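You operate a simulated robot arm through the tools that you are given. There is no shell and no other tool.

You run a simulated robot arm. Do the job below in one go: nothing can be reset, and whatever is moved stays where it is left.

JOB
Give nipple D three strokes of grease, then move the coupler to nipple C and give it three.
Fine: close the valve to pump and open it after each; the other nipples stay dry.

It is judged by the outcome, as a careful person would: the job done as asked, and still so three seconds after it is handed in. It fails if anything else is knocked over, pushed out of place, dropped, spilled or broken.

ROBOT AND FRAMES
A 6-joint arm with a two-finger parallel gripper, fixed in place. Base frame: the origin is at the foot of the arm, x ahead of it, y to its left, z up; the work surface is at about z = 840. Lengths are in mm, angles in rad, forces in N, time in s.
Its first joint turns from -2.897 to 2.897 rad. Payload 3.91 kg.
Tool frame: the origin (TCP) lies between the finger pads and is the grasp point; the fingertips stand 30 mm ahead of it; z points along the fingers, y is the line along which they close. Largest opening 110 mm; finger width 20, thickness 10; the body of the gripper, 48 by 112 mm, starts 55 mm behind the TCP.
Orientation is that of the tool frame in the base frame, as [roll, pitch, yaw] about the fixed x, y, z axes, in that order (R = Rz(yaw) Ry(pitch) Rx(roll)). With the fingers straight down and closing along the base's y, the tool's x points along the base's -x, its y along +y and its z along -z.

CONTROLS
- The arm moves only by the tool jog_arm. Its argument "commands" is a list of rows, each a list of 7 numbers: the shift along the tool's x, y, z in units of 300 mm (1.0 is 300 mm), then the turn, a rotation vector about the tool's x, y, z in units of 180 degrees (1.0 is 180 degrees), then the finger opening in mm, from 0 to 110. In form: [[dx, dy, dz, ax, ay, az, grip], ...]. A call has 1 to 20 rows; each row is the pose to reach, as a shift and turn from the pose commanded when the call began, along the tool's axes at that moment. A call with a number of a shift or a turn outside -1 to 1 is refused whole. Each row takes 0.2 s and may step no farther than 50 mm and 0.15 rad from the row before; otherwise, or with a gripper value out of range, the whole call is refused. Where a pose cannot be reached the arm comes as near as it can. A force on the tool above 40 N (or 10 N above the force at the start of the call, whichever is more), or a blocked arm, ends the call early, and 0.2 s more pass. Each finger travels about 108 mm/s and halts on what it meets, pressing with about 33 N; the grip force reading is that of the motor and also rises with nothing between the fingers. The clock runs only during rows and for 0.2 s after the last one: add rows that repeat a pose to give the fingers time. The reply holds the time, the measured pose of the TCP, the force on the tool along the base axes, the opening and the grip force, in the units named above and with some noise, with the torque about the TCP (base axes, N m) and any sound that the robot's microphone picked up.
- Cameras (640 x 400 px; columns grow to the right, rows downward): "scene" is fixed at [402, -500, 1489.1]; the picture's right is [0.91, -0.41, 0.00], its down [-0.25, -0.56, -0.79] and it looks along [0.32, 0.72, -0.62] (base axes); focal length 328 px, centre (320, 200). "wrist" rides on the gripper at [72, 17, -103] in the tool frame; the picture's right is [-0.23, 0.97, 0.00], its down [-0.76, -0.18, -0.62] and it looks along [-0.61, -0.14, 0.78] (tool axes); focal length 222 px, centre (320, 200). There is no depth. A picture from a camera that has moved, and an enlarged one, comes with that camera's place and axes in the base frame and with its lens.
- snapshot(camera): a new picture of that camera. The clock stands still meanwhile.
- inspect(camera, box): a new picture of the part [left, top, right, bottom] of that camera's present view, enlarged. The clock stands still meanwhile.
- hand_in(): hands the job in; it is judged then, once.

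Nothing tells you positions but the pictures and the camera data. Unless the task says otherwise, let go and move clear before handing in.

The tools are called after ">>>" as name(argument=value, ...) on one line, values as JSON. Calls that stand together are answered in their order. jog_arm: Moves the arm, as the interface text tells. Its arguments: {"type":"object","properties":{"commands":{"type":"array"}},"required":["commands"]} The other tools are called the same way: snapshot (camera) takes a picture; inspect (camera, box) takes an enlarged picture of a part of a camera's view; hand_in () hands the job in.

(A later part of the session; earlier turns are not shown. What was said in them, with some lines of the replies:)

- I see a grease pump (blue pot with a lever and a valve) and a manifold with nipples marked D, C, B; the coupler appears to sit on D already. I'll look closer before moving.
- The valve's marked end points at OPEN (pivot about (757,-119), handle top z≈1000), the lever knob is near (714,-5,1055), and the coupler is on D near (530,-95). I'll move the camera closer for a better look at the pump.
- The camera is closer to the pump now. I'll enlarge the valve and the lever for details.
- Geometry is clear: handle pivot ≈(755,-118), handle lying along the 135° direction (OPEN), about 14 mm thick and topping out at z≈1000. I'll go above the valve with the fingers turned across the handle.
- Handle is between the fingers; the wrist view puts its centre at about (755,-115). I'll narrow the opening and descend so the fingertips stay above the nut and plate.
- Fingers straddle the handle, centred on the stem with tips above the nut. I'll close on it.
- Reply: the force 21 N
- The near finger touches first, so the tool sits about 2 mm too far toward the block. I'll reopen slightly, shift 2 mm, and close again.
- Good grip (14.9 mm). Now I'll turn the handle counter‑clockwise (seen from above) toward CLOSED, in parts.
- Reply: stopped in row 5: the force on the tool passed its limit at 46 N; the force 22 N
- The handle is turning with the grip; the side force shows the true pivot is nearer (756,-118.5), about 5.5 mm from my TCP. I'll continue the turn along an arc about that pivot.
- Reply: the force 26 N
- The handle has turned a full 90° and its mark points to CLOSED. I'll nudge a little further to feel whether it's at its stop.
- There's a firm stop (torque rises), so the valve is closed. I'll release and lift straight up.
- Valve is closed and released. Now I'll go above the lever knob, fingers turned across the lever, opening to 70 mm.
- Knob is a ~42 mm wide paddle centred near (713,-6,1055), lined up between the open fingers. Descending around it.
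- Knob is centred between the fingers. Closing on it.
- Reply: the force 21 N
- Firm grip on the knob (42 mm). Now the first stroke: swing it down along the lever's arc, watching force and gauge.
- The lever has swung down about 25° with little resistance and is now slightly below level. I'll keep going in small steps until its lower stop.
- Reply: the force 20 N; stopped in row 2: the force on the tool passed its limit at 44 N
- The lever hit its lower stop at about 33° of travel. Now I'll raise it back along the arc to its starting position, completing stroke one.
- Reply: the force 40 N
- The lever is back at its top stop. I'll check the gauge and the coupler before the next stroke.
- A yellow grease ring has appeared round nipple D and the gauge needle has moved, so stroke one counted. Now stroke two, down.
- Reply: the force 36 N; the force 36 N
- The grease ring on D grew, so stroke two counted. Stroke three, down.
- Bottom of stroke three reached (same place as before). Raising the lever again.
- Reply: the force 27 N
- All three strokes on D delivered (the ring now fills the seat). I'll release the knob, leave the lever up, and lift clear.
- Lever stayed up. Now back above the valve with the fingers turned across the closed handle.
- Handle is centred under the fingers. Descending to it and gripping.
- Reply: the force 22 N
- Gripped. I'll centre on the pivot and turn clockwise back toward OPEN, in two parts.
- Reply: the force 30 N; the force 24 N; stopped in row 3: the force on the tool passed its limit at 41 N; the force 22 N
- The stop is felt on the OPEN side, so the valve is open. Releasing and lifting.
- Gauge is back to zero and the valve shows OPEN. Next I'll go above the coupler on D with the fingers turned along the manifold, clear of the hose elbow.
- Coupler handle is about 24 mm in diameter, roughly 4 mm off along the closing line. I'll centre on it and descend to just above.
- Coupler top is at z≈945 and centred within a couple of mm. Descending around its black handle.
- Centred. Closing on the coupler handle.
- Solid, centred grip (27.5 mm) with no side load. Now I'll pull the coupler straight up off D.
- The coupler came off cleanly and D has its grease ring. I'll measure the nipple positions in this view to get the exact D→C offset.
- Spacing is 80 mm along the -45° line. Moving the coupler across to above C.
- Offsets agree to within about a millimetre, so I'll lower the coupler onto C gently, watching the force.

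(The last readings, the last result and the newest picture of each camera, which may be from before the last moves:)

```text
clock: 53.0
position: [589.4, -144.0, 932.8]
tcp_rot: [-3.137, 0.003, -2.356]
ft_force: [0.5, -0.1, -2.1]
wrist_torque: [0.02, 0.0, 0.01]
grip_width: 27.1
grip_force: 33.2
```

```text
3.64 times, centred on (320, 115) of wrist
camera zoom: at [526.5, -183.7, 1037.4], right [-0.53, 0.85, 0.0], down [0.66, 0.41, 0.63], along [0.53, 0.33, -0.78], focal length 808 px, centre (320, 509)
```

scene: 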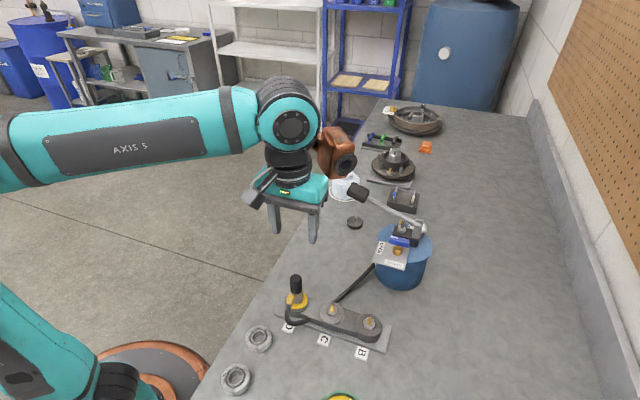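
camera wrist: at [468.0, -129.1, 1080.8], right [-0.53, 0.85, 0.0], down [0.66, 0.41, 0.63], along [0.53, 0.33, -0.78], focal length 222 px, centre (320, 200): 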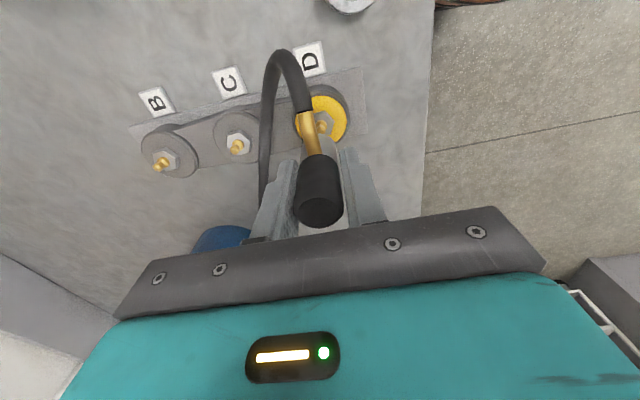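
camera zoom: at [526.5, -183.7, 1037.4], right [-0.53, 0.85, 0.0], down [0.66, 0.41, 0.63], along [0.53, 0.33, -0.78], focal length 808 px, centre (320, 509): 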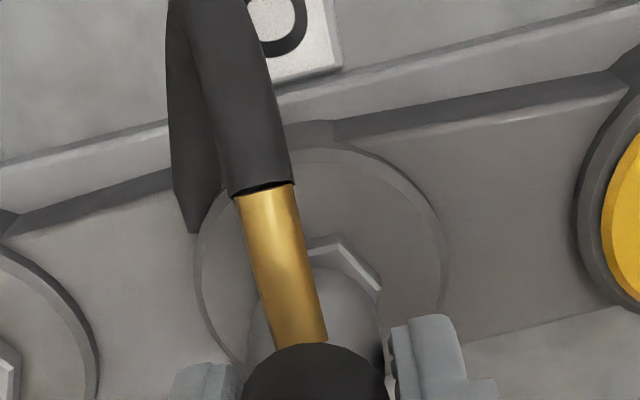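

No contact force so far and the nose is over the nipple. Lowering the last few millimetres to seat it.

>>> jog_arm(commands=[[0, 0, 0.006, 0, 0, 0, 18], [0, 0, 0.011, 0, 0, 0, 18], [0, 0, 0.015, 0, 0, 0, 18], [0, 0, 0.015, 0, 0, 0, 18]])

>>> inspect(camera="scene", box=[310, 265, 360, 325])

```text
clock: 54.0
position: [589.7, -144.7, 928.9]
tcp_rot: [-3.139, 0.003, -2.354]
ft_force: [0.6, -0.3, -1.9]
wrist_torque: [0.02, -0.01, -0.02]
grip_width: 27.4
grip_force: 33.2
```

```text
6.67 times, centred on (335, 295) of scene
camera zoom: at [402.0, -500.0, 1489.1], right [0.91, -0.41, 0.0], down [-0.25, -0.56, -0.79], along [0.32, 0.72, -0.62], focal length 2184 px, centre (220, -433)
```

zoom: 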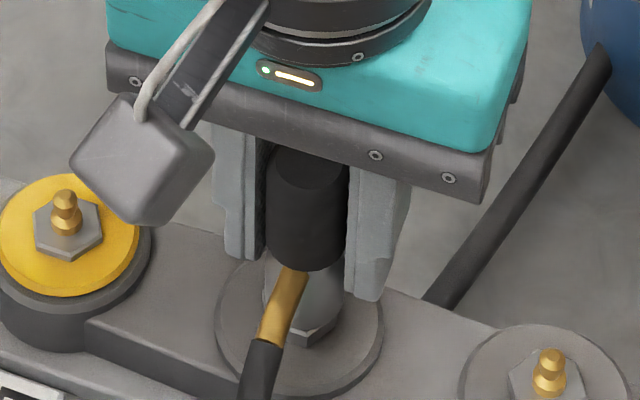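

>>> jog_arm(commands=[[0, 0, 0.0033, 0, 0, 0, 18], [0, 0, 0.0067, 0, 0, 0, 18], [0, 0, 0.0067, 0, 0, 0, 18]])

>>> inspect(camera="scene", box=[310, 265, 360, 325])

>>> inspect(camera="wrist", box=[260, 60, 380, 170])

```text
clock: 54.8
position: [589.8, -144.1, 927.2]
tcp_rot: [-3.136, 0.004, -2.354]
ft_force: [0.5, -3.4, 12.3]
wrist_torque: [-0.05, 0.11, 0.07]
grip_width: 27.6
grip_force: 32.8
```

```text
6.67 times, centred on (335, 295) of scene
camera zoom: at [402.0, -500.0, 1489.1], right [0.91, -0.41, 0.0], down [-0.25, -0.56, -0.79], along [0.32, 0.72, -0.62], focal length 2184 px, centre (220, -433)
```

zoom: 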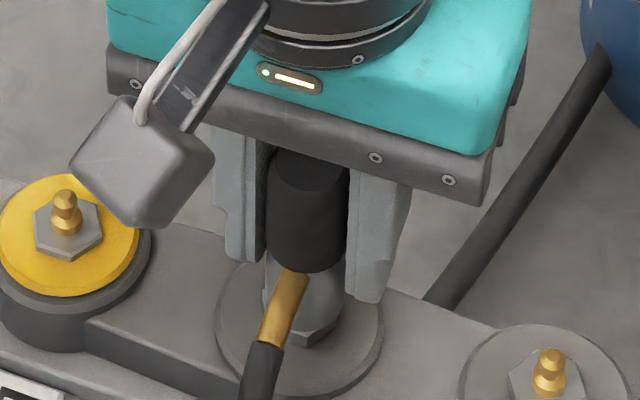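

```text
3.64 times, centred on (320, 115) of wrist
camera zoom: at [525.9, -184.1, 1031.5], right [-0.53, 0.85, 0.0], down [0.66, 0.41, 0.63], along [0.53, 0.33, -0.78], focal length 808 px, centre (320, 509)
```

zoom: 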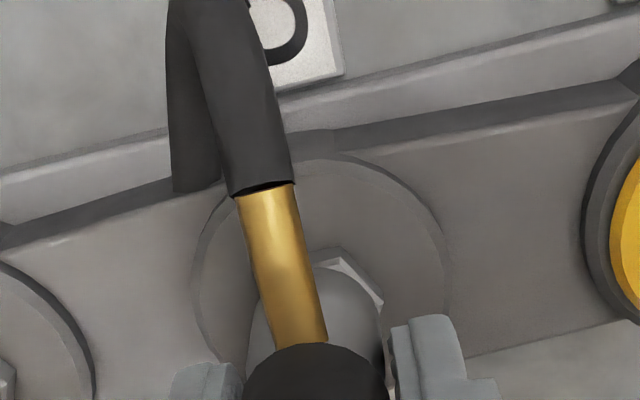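

Contact at the same height as it had on D. I'll press a bit more firmly to be sure it's fully seated.

>>> jog_arm(commands=[[0, 0, 0.002, 0, 0, 0, 18], [0, 0, 0.0035, 0, 0, 0, 18], [0, 0, 0.0035, 0, 0, 0, 18]])

```text
clock: 55.6
position: [589.4, -144.4, 926.6]
tcp_rot: [-3.136, 0.004, -2.357]
ft_force: [5.1, -5.7, 23.1]
wrist_torque: [-0.12, -0.1, 0.0]
grip_width: 27.6
grip_force: 33.4
```

Firm seat at 23 N with no further travel. Relaxing the push and releasing the coupler.

>>> jog_arm(commands=[[0, 0, -0.004, 0, 0, 0, 18], [0, 0, -0.004, 0, 0, 0, 30], [0, 0, -0.004, 0, 0, 0, 40], [0, 0, -0.004, 0, 0, 0, 60], [0, 0, -0.004, 0, 0, 0, 60]])

>>> inspect(camera="scene", box=[300, 250, 380, 340])

>>> inspect(camera="wrist", box=[220, 60, 420, 230])

```text
clock: 56.8
position: [590.3, -144.5, 927.0]
tcp_rot: [-3.138, 0.003, -2.356]
ft_force: [0.0, 0.8, 0.1]
wrist_torque: [-0.02, 0.0, -0.02]
grip_width: 59.9
grip_force: 0.0
```

```text
4.44 times, centred on (340, 295) of scene
camera zoom: at [402.0, -500.0, 1489.1], right [0.91, -0.41, 0.0], down [-0.25, -0.56, -0.79], along [0.32, 0.72, -0.62], focal length 1456 px, centre (231, -222)
```

zoom: 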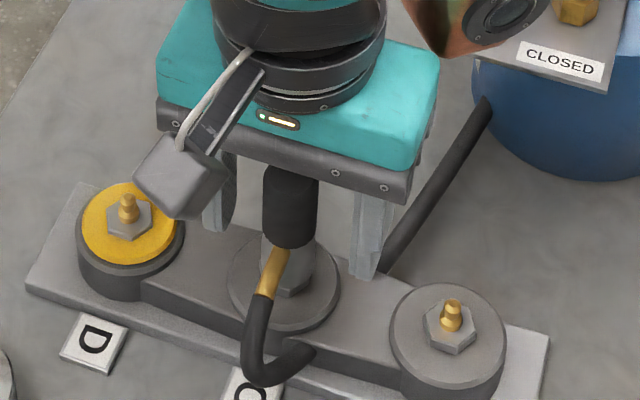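

```text
2.35 times, centred on (320, 145) of wrist
camera zoom: at [526.4, -183.9, 1030.5], right [-0.53, 0.85, 0.0], down [0.66, 0.41, 0.63], along [0.53, 0.33, -0.78], focal length 523 px, centre (320, 329)
```

zoom: 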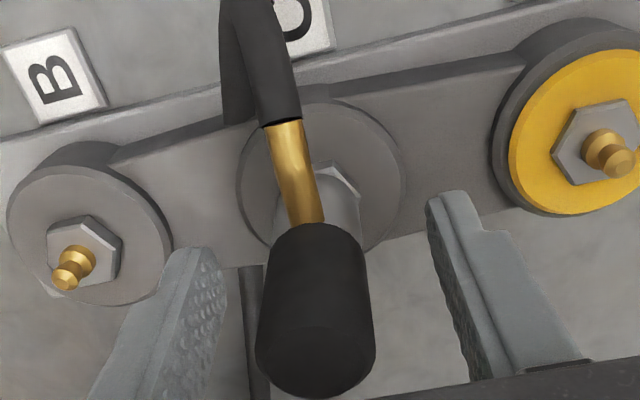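

Coupler stands on C by itself. Lifting straight up and clear.

>>> jog_arm(commands=[[0, 0, -0.06, 0, 0, 0, 60], [0, 0, -0.16, 0, 0, 0, 60], [0, 0, -0.28, 0, 0, 0, 60], [0, 0, -0.42, 0, 0, 0, 60], [0, 0, -0.56, 0, 0, 0, 60], [0, 0, -0.71, 0, 0, 0, 60], [0, 0, -0.71, 0, 0, 0, 60]])

>>> snapshot(camera="scene")

>>> inspect(camera="scene", box=[270, 265, 390, 365])

```text
clock: 58.4
position: [588.3, -145.1, 1140.3]
tcp_rot: [-3.138, 0.004, -2.356]
ft_force: [0.8, 0.0, 0.4]
wrist_torque: [0.01, 0.02, -0.05]
grip_width: 59.9
grip_force: 0.1
```

```text
taken
```

scene: 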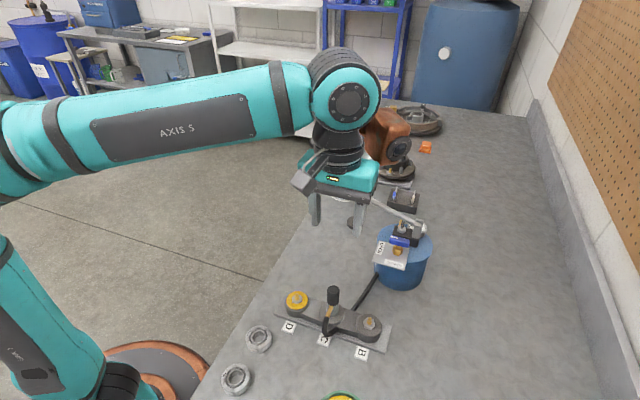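

```text
4.00 times, centred on (330, 315) of scene
camera zoom: at [402.0, -500.0, 1489.1], right [0.91, -0.41, 0.0], down [-0.25, -0.56, -0.79], along [0.32, 0.72, -0.62], focal length 1310 px, centre (280, -260)
```

zoom: 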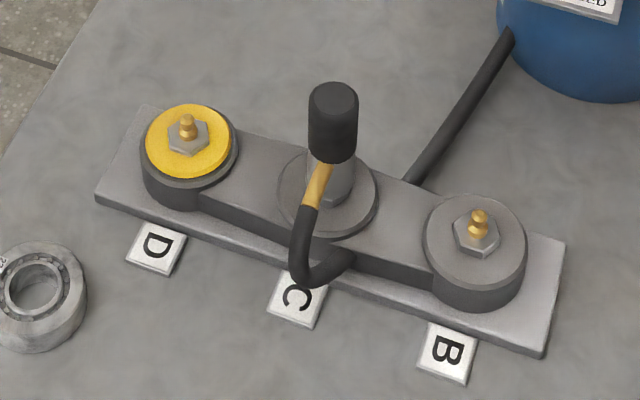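

C looks good with the coupler upright. Now back to the valve to close it again.

>>> jog_arm(commands=[[-0.0381, -0.0276, 0, 0, 0, 0.0417, 60], [-0.0763, -0.0553, 0, 0, 0, 0.0833, 50], [-0.1144, -0.0829, 0, 0, 0, 0.125, 40], [-0.1525, -0.1105, 0, 0, 0, 0.1667, 26], [-0.1907, -0.1382, 0, 0, 0, 0.2083, 26], [-0.2288, -0.1658, 0, 0, 0, 0.25, 26], [-0.2669, -0.1934, 0, 0, 0, 0.2917, 26], [-0.3051, -0.2211, 0, 0, 0, 0.3333, 26], [-0.3432, -0.2487, 0, 0, 0, 0.375, 26], [-0.3813, -0.2763, 0, 0, 0, 0.4167, 26], [-0.4195, -0.304, 0, 0, 0, 0.4583, 26], [-0.4576, -0.3316, 0, 0, 0, 0.5, 26], [-0.4576, -0.3316, 0, 0, 0, 0.5, 26]])

>>> inspect(camera="wrist", box=[240, 60, 400, 180])

```text
clock: 61.2
position: [755.9, -116.7, 1142.5]
tcp_rot: [3.138, 0.003, 2.355]
ft_force: [-1.1, 1.0, -0.2]
wrist_torque: [0.0, 0.02, 0.03]
grip_width: 26.2
grip_force: 0.1
```

```text
3.33 times, centred on (320, 120) of wrist
camera zoom: at [715.9, -53.1, 1245.5], right [0.85, 0.53, 0.0], down [0.41, -0.66, 0.63], along [0.33, -0.53, -0.78], focal length 740 px, centre (320, 467)
```

zoom: 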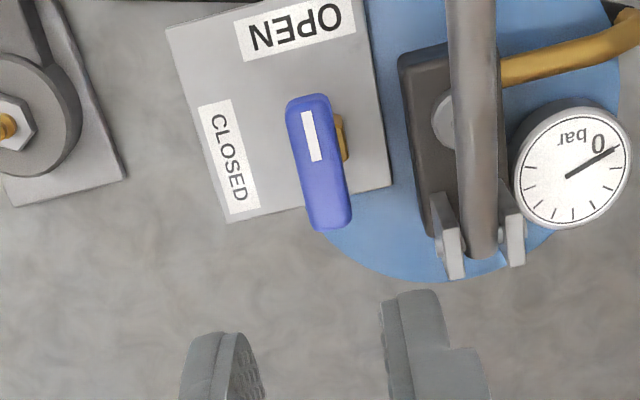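

Aligned over the handle and the gauge reads zero. Descending and gripping.

>>> jog_arm(commands=[[0, 0, 0.12, 0, 0, 0, 26], [0, 0, 0.24, 0, 0, 0, 26], [0, 0, 0.34, 0, 0, 0, 26], [0, 0, 0.4, 0, 0, 0, 26], [0, 0, 0.44, 0, 0, 0, 26], [0, 0, 0.44, 0, 0, 0, 26], [0, 0, 0.44, 0, 0, 0, 16], [0, 0, 0.44, 0, 0, 0, 8], [0, 0, 0.44, 0, 0, 0, 8]])

>>> inspect(camera="scene", box=[375, 205, 430, 260])

```text
clock: 63.2
position: [756.2, -116.6, 1009.0]
tcp_rot: [3.138, 0.003, 2.358]
ft_force: [9.7, 6.7, -0.8]
wrist_torque: [-0.78, -0.85, 0.0]
grip_width: 15.0
grip_force: 44.7
```

```text
7.27 times, centred on (402, 232) of scene
camera zoom: at [402.0, -500.0, 1489.1], right [0.91, -0.41, 0.0], down [-0.25, -0.56, -0.79], along [0.32, 0.72, -0.62], focal length 2382 px, centre (-280, -36)
```

zoom: 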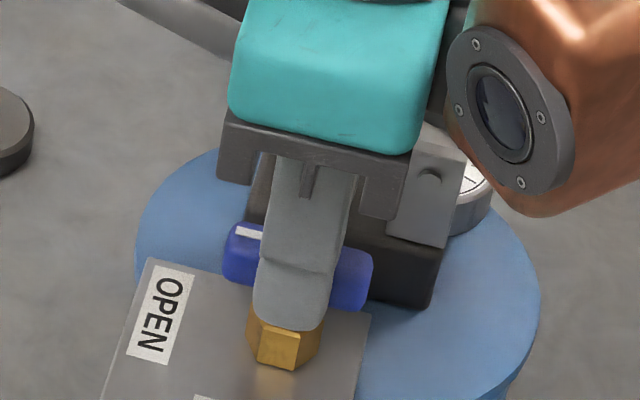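

Well-centred grip. Turning counter‑clockwise to CLOSED.

>>> jog_arm(commands=[[0, 0.0015, 0, 0, 0, 0, 8], [0, 0.0015, 0, 0, 0, -0.0417, 8], [0, 0.0015, 0, 0, 0, -0.0833, 8], [0, 0.0015, 0, 0, 0, -0.125, 8], [0, 0.0015, 0, 0, 0, -0.1667, 8], [0, 0.0015, 0, 0, 0, -0.2083, 8], [0, 0.0015, 0, 0, 0, -0.25, 8]])

```text
clock: 64.8
position: [756.7, -116.2, 1009.6]
tcp_rot: [-3.141, 0.008, -3.139]
ft_force: [8.2, 12.8, 6.5]
wrist_torque: [0.33, 1.02, 0.0]
grip_width: 14.8
grip_force: 44.9
```

>>> jog_arm(commands=[[-0.001, 0.0017, 0, 0, 0, -0.0417, 8], [-0.001, 0.0017, 0, 0, 0, -0.0833, 8], [-0.001, 0.0017, 0, 0, 0, -0.125, 8], [-0.001, 0.0017, 0, 0, 0, -0.1667, 8], [-0.001, 0.0017, 0, 0, 0, -0.2083, 8], [-0.001, 0.0017, 0, 0, 0, -0.25, 8], [-0.001, 0.0017, 0, 0, 0, -0.268, 8], [-0.001, 0.0017, 0, 0, 0, -0.268, 8]])

>>> inspect(camera="scene", box=[375, 205, 430, 260])

>>> inspect(camera="wrist", box=[240, 60, 400, 220])

```text
clock: 66.6
position: [756.8, -116.9, 1008.4]
tcp_rot: [-3.14, 0.004, -2.298]
ft_force: [7.7, 6.3, 15.1]
wrist_torque: [0.95, -0.11, -0.31]
grip_width: 14.8
grip_force: 45.3
```

```text
7.27 times, centred on (402, 232) of scene
camera zoom: at [402.0, -500.0, 1489.1], right [0.91, -0.41, 0.0], down [-0.25, -0.56, -0.79], along [0.32, 0.72, -0.62], focal length 2382 px, centre (-280, -36)
```

zoom: 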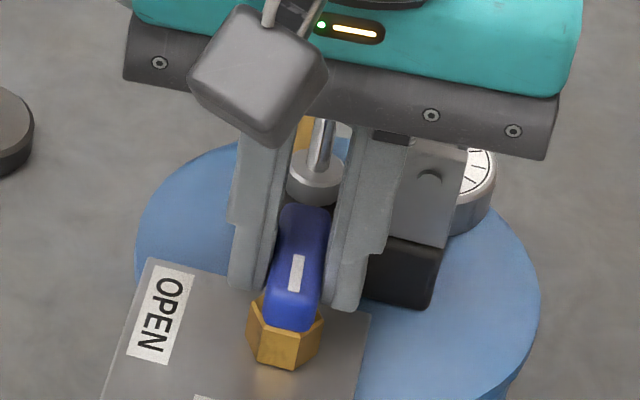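

```text
2.50 times, centred on (320, 140) of wrist
camera zoom: at [695.6, -160.0, 1112.7], right [-0.58, 0.82, 0.0], down [0.64, 0.45, 0.63], along [0.51, 0.36, -0.78], focal length 555 px, centre (320, 350)
```

zoom: 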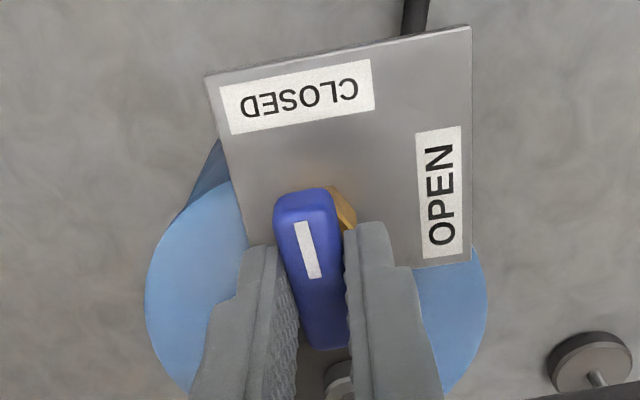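

The closed stop is felt again. Releasing and lifting.

>>> jog_arm(commands=[[0, 0, 0, 0, 0, 0.005, 18], [0, 0, 0, 0, 0, 0.005, 26], [0, 0, 0, 0, 0, 0.005, 26], [0, 0, -0.1, 0, 0, 0.005, 26], [0, 0, -0.24, 0, 0, 0.005, 26], [0, 0, -0.38, 0, 0, 0.005, 26], [0, 0, -0.44, 0, 0, 0.005, 26], [0, 0, -0.44, 0, 0, 0.005, 26]])

>>> inspect(camera="scene", box=[340, 170, 440, 280])

```text
clock: 68.4
position: [755.8, -116.5, 1141.5]
tcp_rot: [-3.139, 0.004, -2.315]
ft_force: [0.1, 0.4, -0.5]
wrist_torque: [0.01, 0.02, -0.01]
grip_width: 25.9
grip_force: 0.0
```

```text
3.64 times, centred on (390, 225) of scene
camera zoom: at [402.0, -500.0, 1489.1], right [0.91, -0.41, 0.0], down [-0.25, -0.56, -0.79], along [0.32, 0.72, -0.62], focal length 1191 px, centre (66, 109)
```

zoom: 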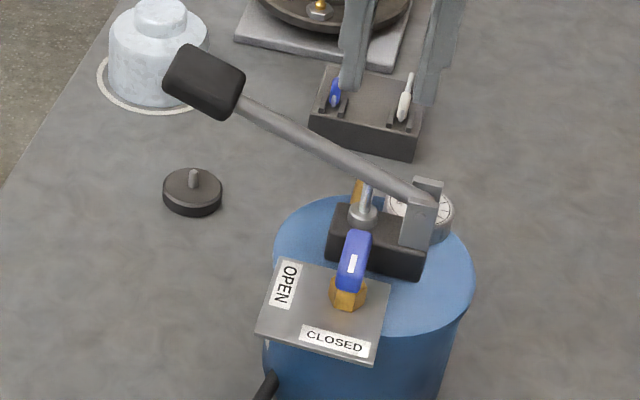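

Valve closed and clear. Moving back above the lever knob.

>>> jog_arm(commands=[[-0.0147, 0.0297, 0, 0, 0, 0.0428, 70], [-0.0294, 0.0594, 0, 0, 0, 0.0855, 70], [-0.0441, 0.0891, 0, 0, 0, 0.1283, 70], [-0.0588, 0.1187, 0, 0, 0, 0.171, 70], [-0.0735, 0.1484, 0, 0, 0, 0.2138, 70], [-0.0882, 0.1781, 0, 0, 0, 0.2565, 70], [-0.1029, 0.2078, 0, 0, 0, 0.2993, 70], [-0.1176, 0.2375, 0, 0, 0, 0.342, 70], [-0.1323, 0.2672, 0, 0, 0, 0.3848, 70], [-0.147, 0.2968, 0, 0, 0, 0.4275, 70], [-0.1617, 0.3265, 0, 0, 0, 0.4703, 70], [-0.1764, 0.3562, 0, 0, 0, 0.513, 70], [-0.1764, 0.3562, 0, 0, 0, 0.513, 70]])

>>> inspect(camera="wrist", box=[260, 90, 400, 220])

```text
clock: 71.2
position: [713.1, -7.1, 1140.0]
tcp_rot: [3.138, 0.002, 2.354]
ft_force: [-0.9, 0.1, -0.9]
wrist_torque: [0.0, -0.01, 0.01]
grip_width: 70.0
grip_force: 0.0
```

```text
3.08 times, centred on (330, 155) of wrist
camera zoom: at [673.7, 57.3, 1244.3], right [0.85, 0.53, 0.0], down [0.41, -0.66, 0.63], along [0.33, -0.53, -0.78], focal length 684 px, centre (289, 338)
```

zoom: 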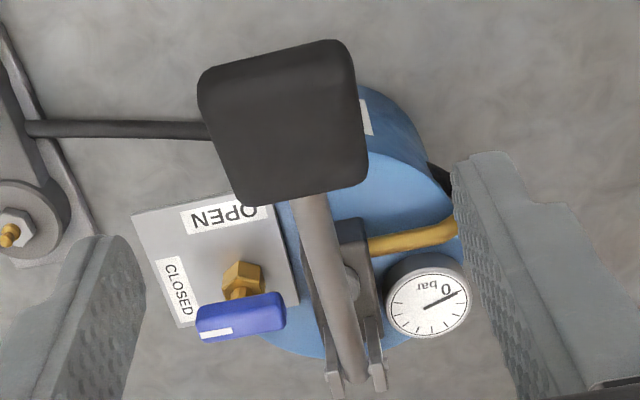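

>>> jog_arm(commands=[[0.004, 0, 0, 0, 0, 0, 70], [0.004, 0, 0.1, 0, 0, 0, 70], [0.004, 0, 0.2, 0, 0, 0, 70], [0.004, 0, 0.2967, 0, 0, 0, 70], [0.004, 0, 0.2967, 0, 0, 0, 70], [0.004, 0, 0.2967, 0, 0, 0, 52], [0.004, 0, 0.2967, 0, 0, 0, 36], [0.004, 0, 0.2967, 0, 0, 0, 36]])

>>> inspect(camera="scene", box=[320, 140, 450, 270])

```text
clock: 73.0
position: [713.3, -6.4, 1051.4]
tcp_rot: [3.141, 0.004, 2.355]
ft_force: [-10.6, -5.7, -6.4]
wrist_torque: [-0.07, 0.3, -0.29]
grip_width: 41.8
grip_force: 45.1
```

```text
3.08 times, centred on (385, 205) of scene
camera zoom: at [402.0, -500.0, 1489.1], right [0.91, -0.41, 0.0], down [-0.25, -0.56, -0.79], along [0.32, 0.72, -0.62], focal length 1008 px, centre (120, 185)
```

zoom: 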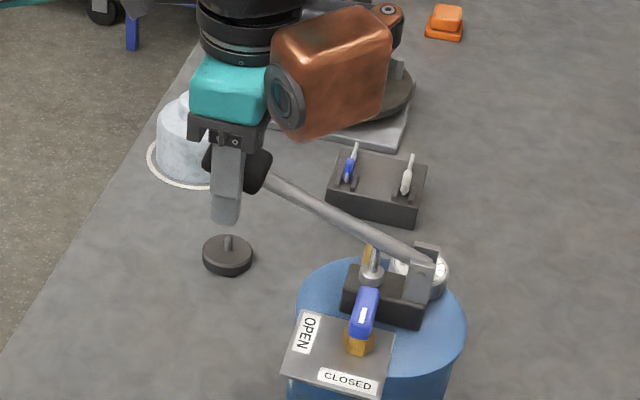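

Knob gripped. First stroke for C, down.

>>> jog_arm(commands=[[0.013, -0.0017, 0.0421, 0, -0.0278, 0, 36], [0.0223, -0.0017, 0.0851, 0, -0.0556, 0, 36], [0.0278, -0.0017, 0.1288, 0, -0.0833, 0, 36], [0.0295, -0.0017, 0.1728, 0, -0.1111, 0, 36], [0.0273, -0.0017, 0.2168, 0, -0.1389, 0, 36], [0.0213, -0.0017, 0.2604, 0, -0.1667, 0, 36], [0.0164, -0.0017, 0.282, 0, -0.1806, 0, 36]])

>>> inspect(camera="scene", box=[340, 170, 450, 260])

>>> inspect(camera="scene", box=[270, 265, 390, 365])

```text
clock: 74.6
position: [709.3, -3.3, 969.5]
tcp_rot: [3.137, 0.574, 2.353]
ft_force: [7.1, -16.1, 18.1]
wrist_torque: [0.33, 0.74, 0.23]
grip_width: 41.6
grip_force: 45.0
```

```text
4.44 times, centred on (395, 215) of scene
camera zoom: at [402.0, -500.0, 1489.1], right [0.91, -0.41, 0.0], down [-0.25, -0.56, -0.79], along [0.32, 0.72, -0.62], focal length 1456 px, centre (-13, 133)
```

zoom: 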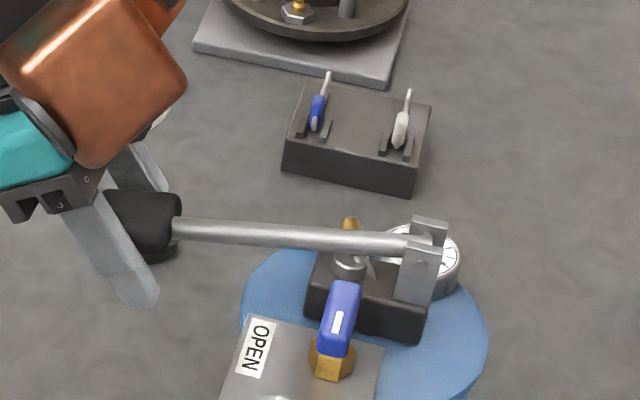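

```text
4.00 times, centred on (330, 315) of scene
camera zoom: at [402.0, -500.0, 1489.1], right [0.91, -0.41, 0.0], down [-0.25, -0.56, -0.79], along [0.32, 0.72, -0.62], focal length 1310 px, centre (280, -260)
```

zoom: 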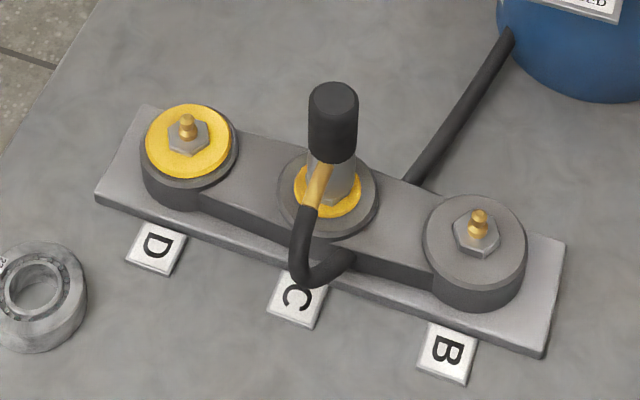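

Grease has appeared at C, so the coupler is seated and the stroke delivered. Raising the lever.

>>> jog_arm(commands=[[-0.0166, 0, -0.0408, 0, 0.0278, 0, 36], [-0.0368, 0, -0.08, 0, 0.0556, 0, 36], [-0.0602, 0, -0.1172, 0, 0.0833, 0, 36], [-0.0868, 0, -0.1523, 0, 0.1111, 0, 36], [-0.1164, 0, -0.185, 0, 0.1389, 0, 36], [-0.1487, 0, -0.2149, 0, 0.1667, 0, 36], [-0.1658, 0, -0.2288, 0, 0.1806, 0, 36], [-0.1658, 0, -0.2288, 0, 0.1806, 0, 36]])

>>> inspect(camera="scene", box=[340, 170, 450, 260])

```text
clock: 76.4
position: [711.1, -3.8, 1051.1]
tcp_rot: [3.141, 0.001, 2.358]
ft_force: [-4.1, 2.3, -9.6]
wrist_torque: [0.21, 0.37, 0.01]
grip_width: 41.6
grip_force: 44.4
```

```text
4.44 times, centred on (395, 215) of scene
camera zoom: at [402.0, -500.0, 1489.1], right [0.91, -0.41, 0.0], down [-0.25, -0.56, -0.79], along [0.32, 0.72, -0.62], focal length 1456 px, centre (-13, 133)
```

zoom: 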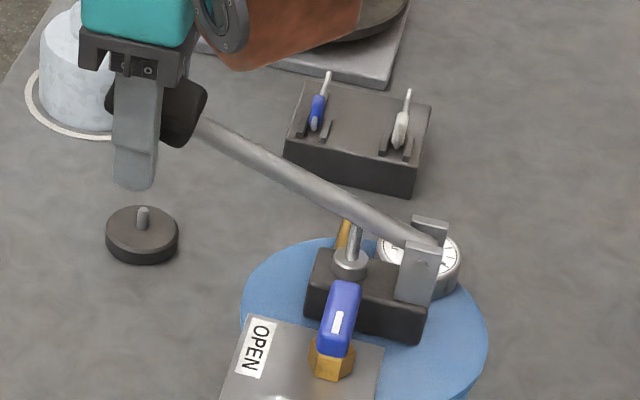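

Lever is back at the top. Second stroke for C.

>>> jog_arm(commands=[[0.013, 0, 0.0421, 0, -0.0278, 0, 36], [0.0223, 0, 0.0851, 0, -0.0556, 0, 36], [0.0278, 0, 0.1288, 0, -0.0833, 0, 36], [0.0295, 0, 0.1728, 0, -0.1111, 0, 36], [0.0273, 0, 0.2168, 0, -0.1389, 0, 36], [0.0213, 0, 0.2604, 0, -0.1667, 0, 36], [0.0164, 0, 0.282, 0, -0.1806, 0, 36]])

>>> inspect(camera="scene", box=[270, 265, 390, 365])

```text
clock: 78.0
position: [708.6, -1.9, 968.3]
tcp_rot: [3.137, 0.574, 2.354]
ft_force: [-16.5, -2.3, -2.6]
wrist_torque: [0.17, 0.4, 0.17]
grip_width: 41.6
grip_force: 45.3
```

```text
4.00 times, centred on (330, 315) of scene
camera zoom: at [402.0, -500.0, 1489.1], right [0.91, -0.41, 0.0], down [-0.25, -0.56, -0.79], along [0.32, 0.72, -0.62], focal length 1310 px, centre (280, -260)
```

zoom: 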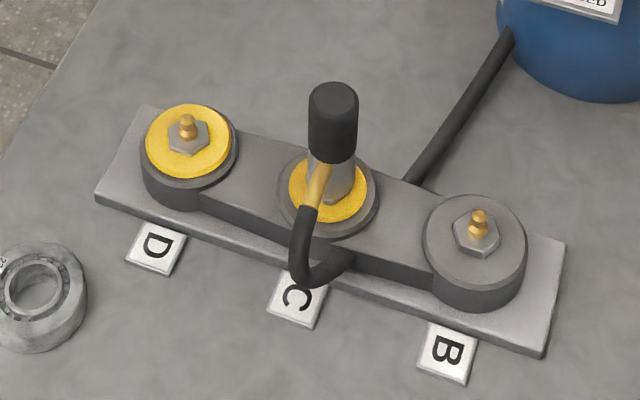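

The ring on C has grown again. Raising the lever.

>>> jog_arm(commands=[[-0.0166, 0, -0.0408, 0, 0.0278, 0, 36], [-0.0368, 0, -0.08, 0, 0.0556, 0, 36], [-0.0602, 0, -0.1172, 0, 0.0833, 0, 36], [-0.0868, 0, -0.1523, 0, 0.1111, 0, 36], [-0.1164, 0, -0.185, 0, 0.1389, 0, 36], [-0.1487, 0, -0.2149, 0, 0.1667, 0, 36], [-0.1665, 0, -0.2295, 0, 0.1811, 0, 36], [-0.1665, 0, -0.2295, 0, 0.1811, 0, 36]])

>>> inspect(camera="scene", box=[340, 170, 450, 260])

>>> inspect(camera="scene", box=[305, 280, 360, 335])

```text
clock: 79.8
position: [713.2, -5.5, 1051.7]
tcp_rot: [3.139, 0.001, 2.358]
ft_force: [-15.9, 14.6, -14.8]
wrist_torque: [-0.23, -0.06, -0.04]
grip_width: 41.8
grip_force: 45.4
```

```text
4.44 times, centred on (395, 215) of scene
camera zoom: at [402.0, -500.0, 1489.1], right [0.91, -0.41, 0.0], down [-0.25, -0.56, -0.79], along [0.32, 0.72, -0.62], focal length 1456 px, centre (-13, 133)
```

zoom: 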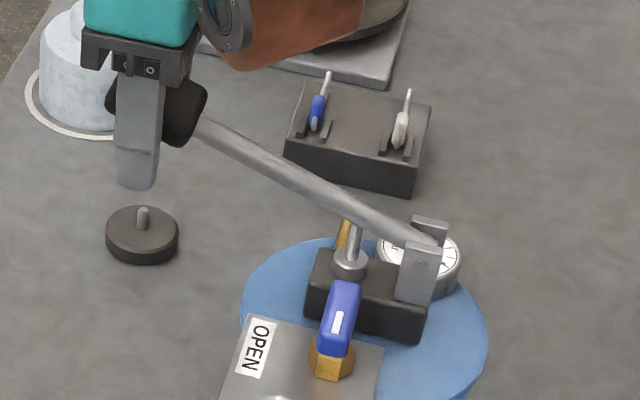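

```text
7.27 times, centred on (332, 308) of scene
camera zoom: at [402.0, -500.0, 1489.1], right [0.91, -0.41, 0.0], down [-0.25, -0.56, -0.79], along [0.32, 0.72, -0.62], focal length 2382 px, centre (229, -582)
```

zoom: 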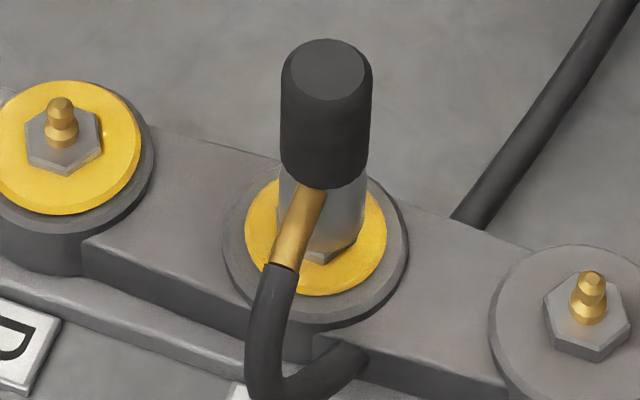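

Two strokes show on C. Third and last stroke, down.

>>> jog_arm(commands=[[0.013, 0, 0.0421, 0, -0.0278, 0, 36], [0.0223, 0, 0.0851, 0, -0.0556, 0, 36], [0.0278, 0, 0.1288, 0, -0.0833, 0, 36], [0.0295, 0, 0.1728, 0, -0.1111, 0, 36], [0.0273, 0, 0.2168, 0, -0.1389, 0, 36], [0.0213, 0, 0.2604, 0, -0.1667, 0, 36], [0.0164, 0, 0.282, 0, -0.1811, 0, 36]])

>>> inspect(camera="scene", box=[340, 170, 450, 260])

>>> inspect(camera="scene", box=[305, 280, 360, 335])

```text
clock: 81.4
position: [709.9, -3.3, 967.5]
tcp_rot: [3.136, 0.575, 2.354]
ft_force: [10.7, -5.1, 20.1]
wrist_torque: [0.45, 0.81, 0.25]
grip_width: 41.7
grip_force: 45.2
```

```text
4.44 times, centred on (395, 215) of scene
camera zoom: at [402.0, -500.0, 1489.1], right [0.91, -0.41, 0.0], down [-0.25, -0.56, -0.79], along [0.32, 0.72, -0.62], focal length 1456 px, centre (-13, 133)
```

zoom: 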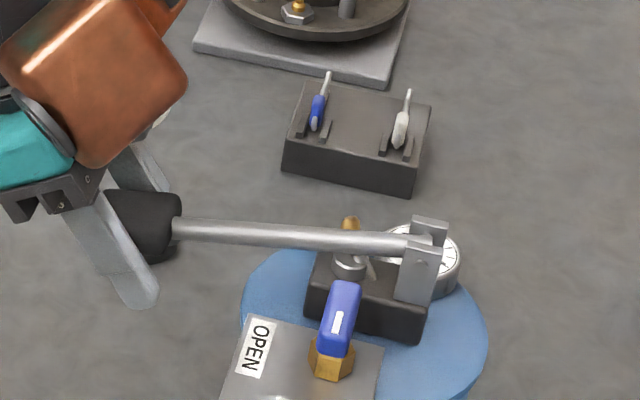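

```text
7.27 times, centred on (332, 308) of scene
camera zoom: at [402.0, -500.0, 1489.1], right [0.91, -0.41, 0.0], down [-0.25, -0.56, -0.79], along [0.32, 0.72, -0.62], focal length 2382 px, centre (229, -582)
```

zoom: 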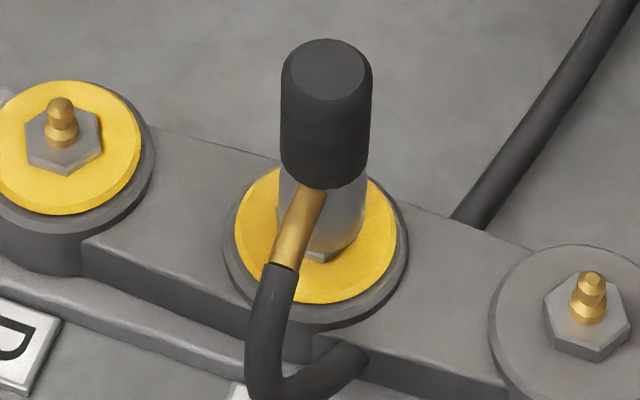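

C's ring now matches D's. Raising the lever to its rest position and releasing.

>>> jog_arm(commands=[[-0.0166, 0, -0.0408, 0, 0.0278, 0, 36], [-0.0368, 0, -0.08, 0, 0.0556, 0, 36], [-0.0602, 0, -0.1172, 0, 0.0833, 0, 36], [-0.0868, 0, -0.1523, 0, 0.1111, 0, 36], [-0.1164, 0, -0.185, 0, 0.1389, 0, 36], [-0.1487, 0, -0.2149, 0, 0.1667, 0, 36], [-0.1658, 0, -0.2288, 0, 0.1806, 0, 36], [-0.1658, 0, -0.2288, 0, 0.1806, 0, 36]])

>>> inspect(camera="scene", box=[340, 170, 450, 260])

```text
clock: 83.2
position: [711.8, -4.4, 1050.9]
tcp_rot: [3.14, 0.002, 2.359]
ft_force: [-24.1, 0.0, -17.5]
wrist_torque: [-0.3, -0.28, -0.11]
grip_width: 42.0
grip_force: 45.0
```

```text
4.44 times, centred on (395, 215) of scene
camera zoom: at [402.0, -500.0, 1489.1], right [0.91, -0.41, 0.0], down [-0.25, -0.56, -0.79], along [0.32, 0.72, -0.62], focal length 1456 px, centre (-13, 133)
```

zoom: 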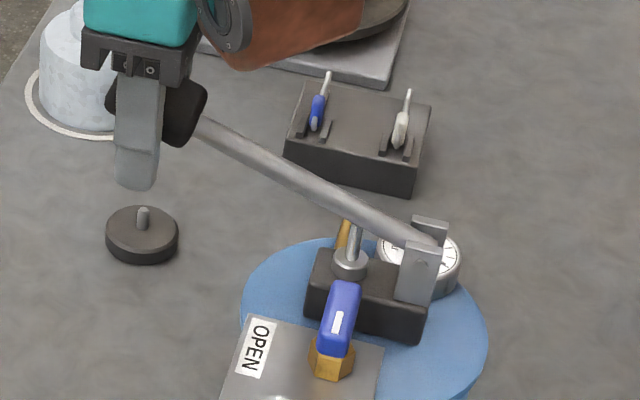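

Lever is up. Easing the load, releasing the knob and lifting clear.

>>> jog_arm(commands=[[0.003, 0, 0.002, 0, 0, 0, 36], [0.003, 0, 0.002, 0, 0, 0, 44], [0.003, 0, 0.002, 0, 0, 0, 60], [0.003, 0, 0.002, 0, 0, 0, 70], [0.003, 0, -0.08, 0, 0, 0, 70], [0.003, 0, -0.2, 0, 0, 0, 70], [0.003, 0, -0.3, 0, 0, 0, 70], [0.003, 0, -0.3, 0, 0, 0, 70]])

>>> inspect(camera="wrist", box=[260, 90, 400, 220])

```text
clock: 85.0
position: [710.5, -6.3, 1141.9]
tcp_rot: [3.139, 0.003, 2.357]
ft_force: [0.8, -0.3, -0.4]
wrist_torque: [0.0, -0.01, -0.03]
grip_width: 70.1
grip_force: 0.1
```

```text
3.08 times, centred on (330, 155) of wrist
camera zoom: at [671.2, 57.3, 1245.2], right [0.85, 0.53, 0.0], down [0.41, -0.66, 0.63], along [0.33, -0.53, -0.78], focal length 684 px, centre (289, 338)
```

zoom: 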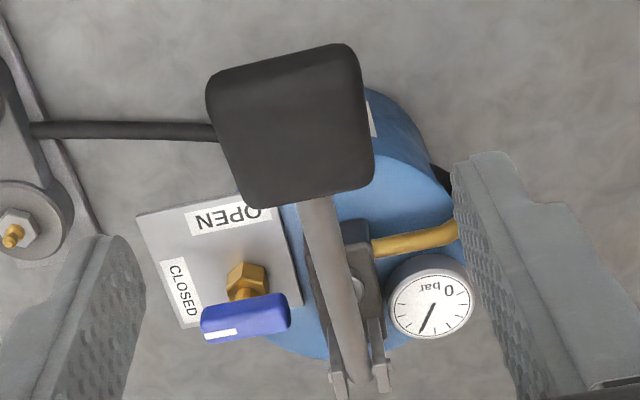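

The gauge shows pressure, as expected before opening. Going back to the valve to open it.

>>> jog_arm(commands=[[-0.0309, -0.0132, 0, 0, 0, -0.042, 70], [-0.0617, -0.0264, 0, 0, 0, -0.084, 60], [-0.0926, -0.0395, 0, 0, 0, -0.126, 50], [-0.1235, -0.0527, 0, 0, 0, -0.168, 40], [-0.1543, -0.0659, 0, 0, 0, -0.21, 26], [-0.1852, -0.0791, 0, 0, 0, -0.252, 26], [-0.2161, -0.0922, 0, 0, 0, -0.294, 26], [-0.2469, -0.1054, 0, 0, 0, -0.336, 26], [-0.2778, -0.1186, 0, 0, 0, -0.378, 26], [-0.3087, -0.1318, 0, 0, 0, -0.42, 26], [-0.3395, -0.1449, 0, 0, 0, -0.462, 26], [-0.3704, -0.1581, 0, 0, 0, -0.504, 26], [-0.3704, -0.1581, 0, 0, 0, -0.504, 26]])

>>> inspect(camera="wrist", box=[240, 60, 400, 180])

```text
clock: 87.8
position: [757.4, -117.9, 1142.3]
tcp_rot: [-3.137, 0.004, -2.342]
ft_force: [-0.1, 0.8, 0.6]
wrist_torque: [0.01, 0.04, 0.02]
grip_width: 25.9
grip_force: 0.1
```

```text
3.33 times, centred on (320, 120) of wrist
camera zoom: at [693.9, -158.4, 1245.6], right [-0.54, 0.84, 0.0], down [0.66, 0.42, 0.63], along [0.53, 0.34, -0.78], focal length 740 px, centre (320, 467)
```

zoom: 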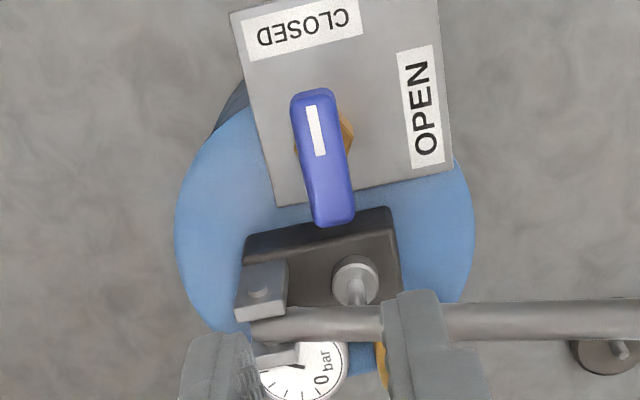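

>>> jog_arm(commands=[[0.002, 0.001, 0.12, 0, 0, 0, 26], [0.002, 0.001, 0.24, 0, 0, 0, 26], [0.002, 0.001, 0.34, 0, 0, 0, 26], [0.002, 0.001, 0.4, 0, 0, 0, 26], [0.002, 0.001, 0.44, 0, 0, 0, 26], [0.002, 0.001, 0.44, 0, 0, 0, 26], [0.002, 0.001, 0.44, 0, 0, 0, 16], [0.002, 0.001, 0.44, 0, 0, 0, 8], [0.002, 0.001, 0.44, 0, 0, 0, 8]])

>>> inspect(camera="scene", box=[375, 205, 430, 260])

```text
clock: 89.8
position: [757.2, -116.6, 1008.6]
tcp_rot: [-3.138, 0.001, -2.34]
ft_force: [-12.6, 6.4, -7.1]
wrist_torque: [0.25, 0.54, -0.02]
grip_width: 14.8
grip_force: 45.1
```

```text
7.27 times, centred on (402, 232) of scene
camera zoom: at [402.0, -500.0, 1489.1], right [0.91, -0.41, 0.0], down [-0.25, -0.56, -0.79], along [0.32, 0.72, -0.62], focal length 2382 px, centre (-280, -36)
```

zoom: 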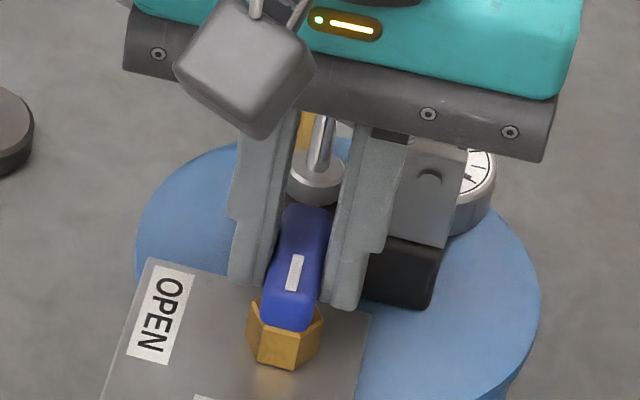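

Gripped. Turning clockwise to OPEN.

>>> jog_arm(commands=[[0, 0.002, 0, 0, 0, 0, 8], [0, 0.002, 0, 0, 0, 0.0417, 8], [0, 0.002, 0, 0, 0, 0.0833, 8], [0, 0.002, 0, 0, 0, 0.125, 8], [0, 0.002, 0, 0, 0, 0.1667, 8], [0, 0.002, 0, 0, 0, 0.2083, 8], [0, 0.002, 0, 0, 0, 0.25, 8]])

```text
clock: 91.4
position: [757.7, -117.7, 1009.6]
tcp_rot: [-3.141, 0.003, -3.132]
ft_force: [-1.7, -5.2, -10.1]
wrist_torque: [-0.13, 0.59, -0.01]
grip_width: 15.0
grip_force: 44.8
```

>>> jog_arm(commands=[[0, -0.0008, 0.001, 0, 0, 0.0417, 8], [0, -0.0008, 0.001, 0, 0, 0.0833, 8], [0, -0.0008, 0.001, 0, 0, 0.125, 8], [0, -0.0008, 0.001, 0, 0, 0.1667, 8], [0, -0.0008, 0.001, 0, 0, 0.2083, 8], [0, -0.0008, 0.001, 0, 0, 0.25, 8], [0, -0.0008, 0.001, 0, 0, 0.268, 8], [0, -0.0008, 0.001, 0, 0, 0.28, 8]])

>>> inspect(camera="wrist", box=[240, 60, 400, 220])

```text
clock: 93.2
position: [755.9, -119.1, 1010.5]
tcp_rot: [3.139, 0.003, 2.274]
ft_force: [10.9, -12.8, 3.4]
wrist_torque: [-0.91, -0.26, 1.0]
grip_width: 15.1
grip_force: 45.1
```

```text
2.50 times, centred on (320, 140) of wrist
camera zoom: at [722.6, -51.7, 1113.8], right [0.89, 0.46, 0.0], down [0.35, -0.7, 0.62], along [0.29, -0.55, -0.78], focal length 555 px, centre (320, 350)
```

zoom: 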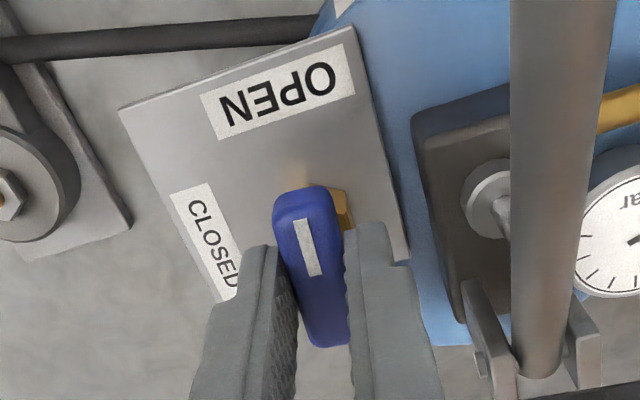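

The OPEN stop is felt (torque 1.0 N·m). Releasing the handle and lifting clear.

>>> jog_arm(commands=[[0, 0, 0, 0, 0, -0.02, 18], [0, 0, 0, 0, 0, -0.02, 25], [0, 0, 0, 0, 0, -0.02, 25], [0, 0, -0.1, 0, 0, -0.02, 25], [0, 0, -0.24, 0, 0, -0.02, 25], [0, 0, -0.38, 0, 0, -0.02, 25], [0, 0, -0.5, 0, 0, -0.02, 25], [0, 0, -0.5, 0, 0, -0.02, 25]])

>>> inspect(camera="wrist", box=[240, 20, 440, 200])

>>> inspect(camera="scene", box=[265, 170, 450, 360])

```text
clock: 95.0
position: [755.3, -117.8, 1159.1]
tcp_rot: [3.138, 0.003, 2.337]
ft_force: [0.5, -0.3, 0.0]
wrist_torque: [0.01, -0.01, -0.01]
grip_width: 25.0
grip_force: 0.1
```

```text
2.22 times, centred on (340, 110) of wrist
camera zoom: at [718.0, -54.0, 1263.6], right [0.86, 0.51, 0.0], down [0.4, -0.67, 0.63], along [0.32, -0.54, -0.78], focal length 494 px, centre (276, 400)
```

zoom: 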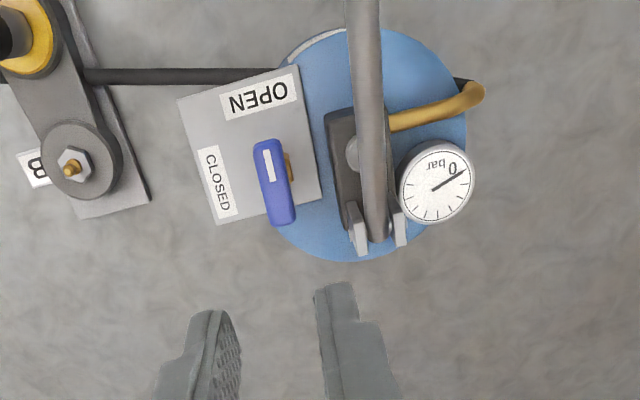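

```text
2.11 times, centred on (358, 265) of scene
camera zoom: at [402.0, -500.0, 1489.1], right [0.91, -0.41, 0.0], down [-0.25, -0.56, -0.79], along [0.32, 0.72, -0.62], focal length 690 px, centre (241, 63)
```

zoom: 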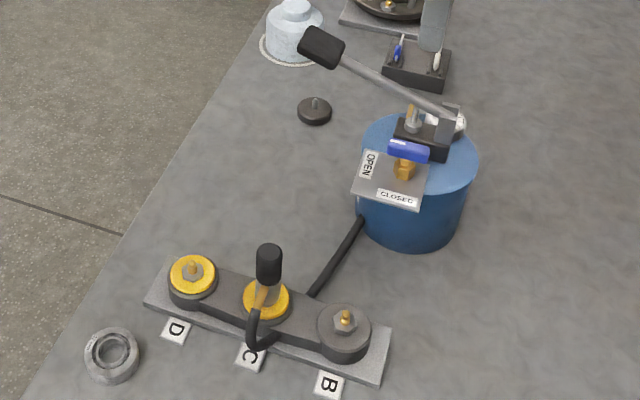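

Valve open, gauge at zero, D and C both greased with three strokes, B dry, coupler upright on C. I'll move the arm clear and take a last look.

>>> jog_arm(commands=[[0.05, 0, -0.1, 0, 0, 0, 40], [0.1, -0.05, -0.2, 0, 0, 0, 60], [0.15, -0.1, -0.3, 0, 0, 0, 80], [0.2, -0.15, -0.4, 0, 0, 0, 80], [0.2, -0.15, -0.4, 0, 0, 0, 80]])

>>> snapshot(camera="scene")

>>> inspect(camera="scene", box=[270, 265, 390, 365])

```text
clock: 96.2
position: [681.2, -104.5, 1277.8]
tcp_rot: [3.138, 0.003, 2.339]
ft_force: [0.0, -0.5, 0.0]
wrist_torque: [-0.02, -0.01, 0.02]
grip_width: 80.0
grip_force: 0.0
```

```text
taken
```

scene: 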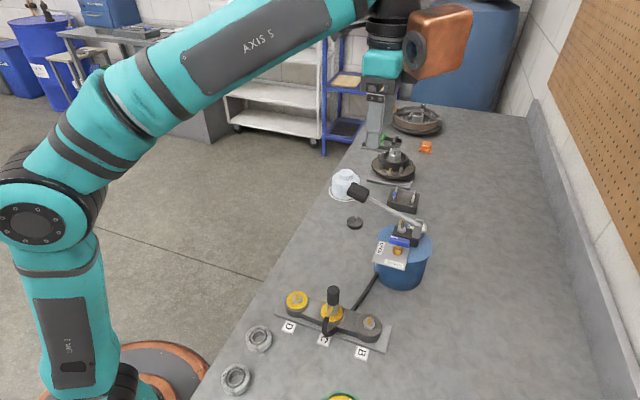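

```text
4.00 times, centred on (330, 315) of scene
camera zoom: at [402.0, -500.0, 1489.1], right [0.91, -0.41, 0.0], down [-0.25, -0.56, -0.79], along [0.32, 0.72, -0.62], focal length 1310 px, centre (280, -260)
```

zoom: 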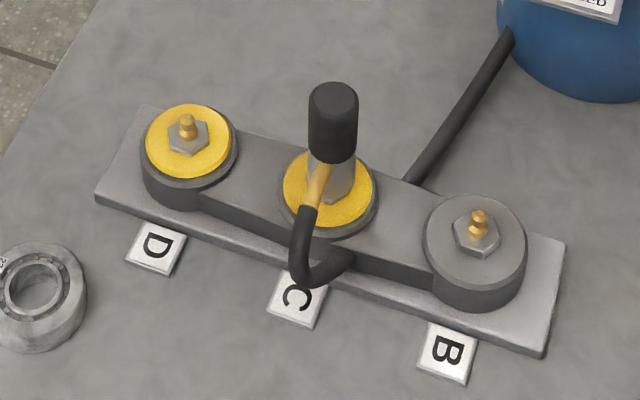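

Everything is in place: D and C greased, B dry, coupler on C, valve open, lever up, and the arm clear. Handing in.

>>> hand_in()

```text
The job is handed in.
```

Nipples D and C each got three full strokes of grease, and I've handed the job in.

- **Valve:** I took "open it after each" to mean after each nipple, not after each stroke. So I closed it before each set of three strokes and opened it after. It is now open, and the gauge reads zero.
- **Coupler:** it came off D with the pressure released and now stands upright and seated on C.
- **Grease:** the ring grew with every stroke, and the final rings on D and C look the same size. B, the only other nipple on that block, is dry.
- **Surroundings:** the lever is back up, the arm is clear, and I saw nothing else moved or spilled.
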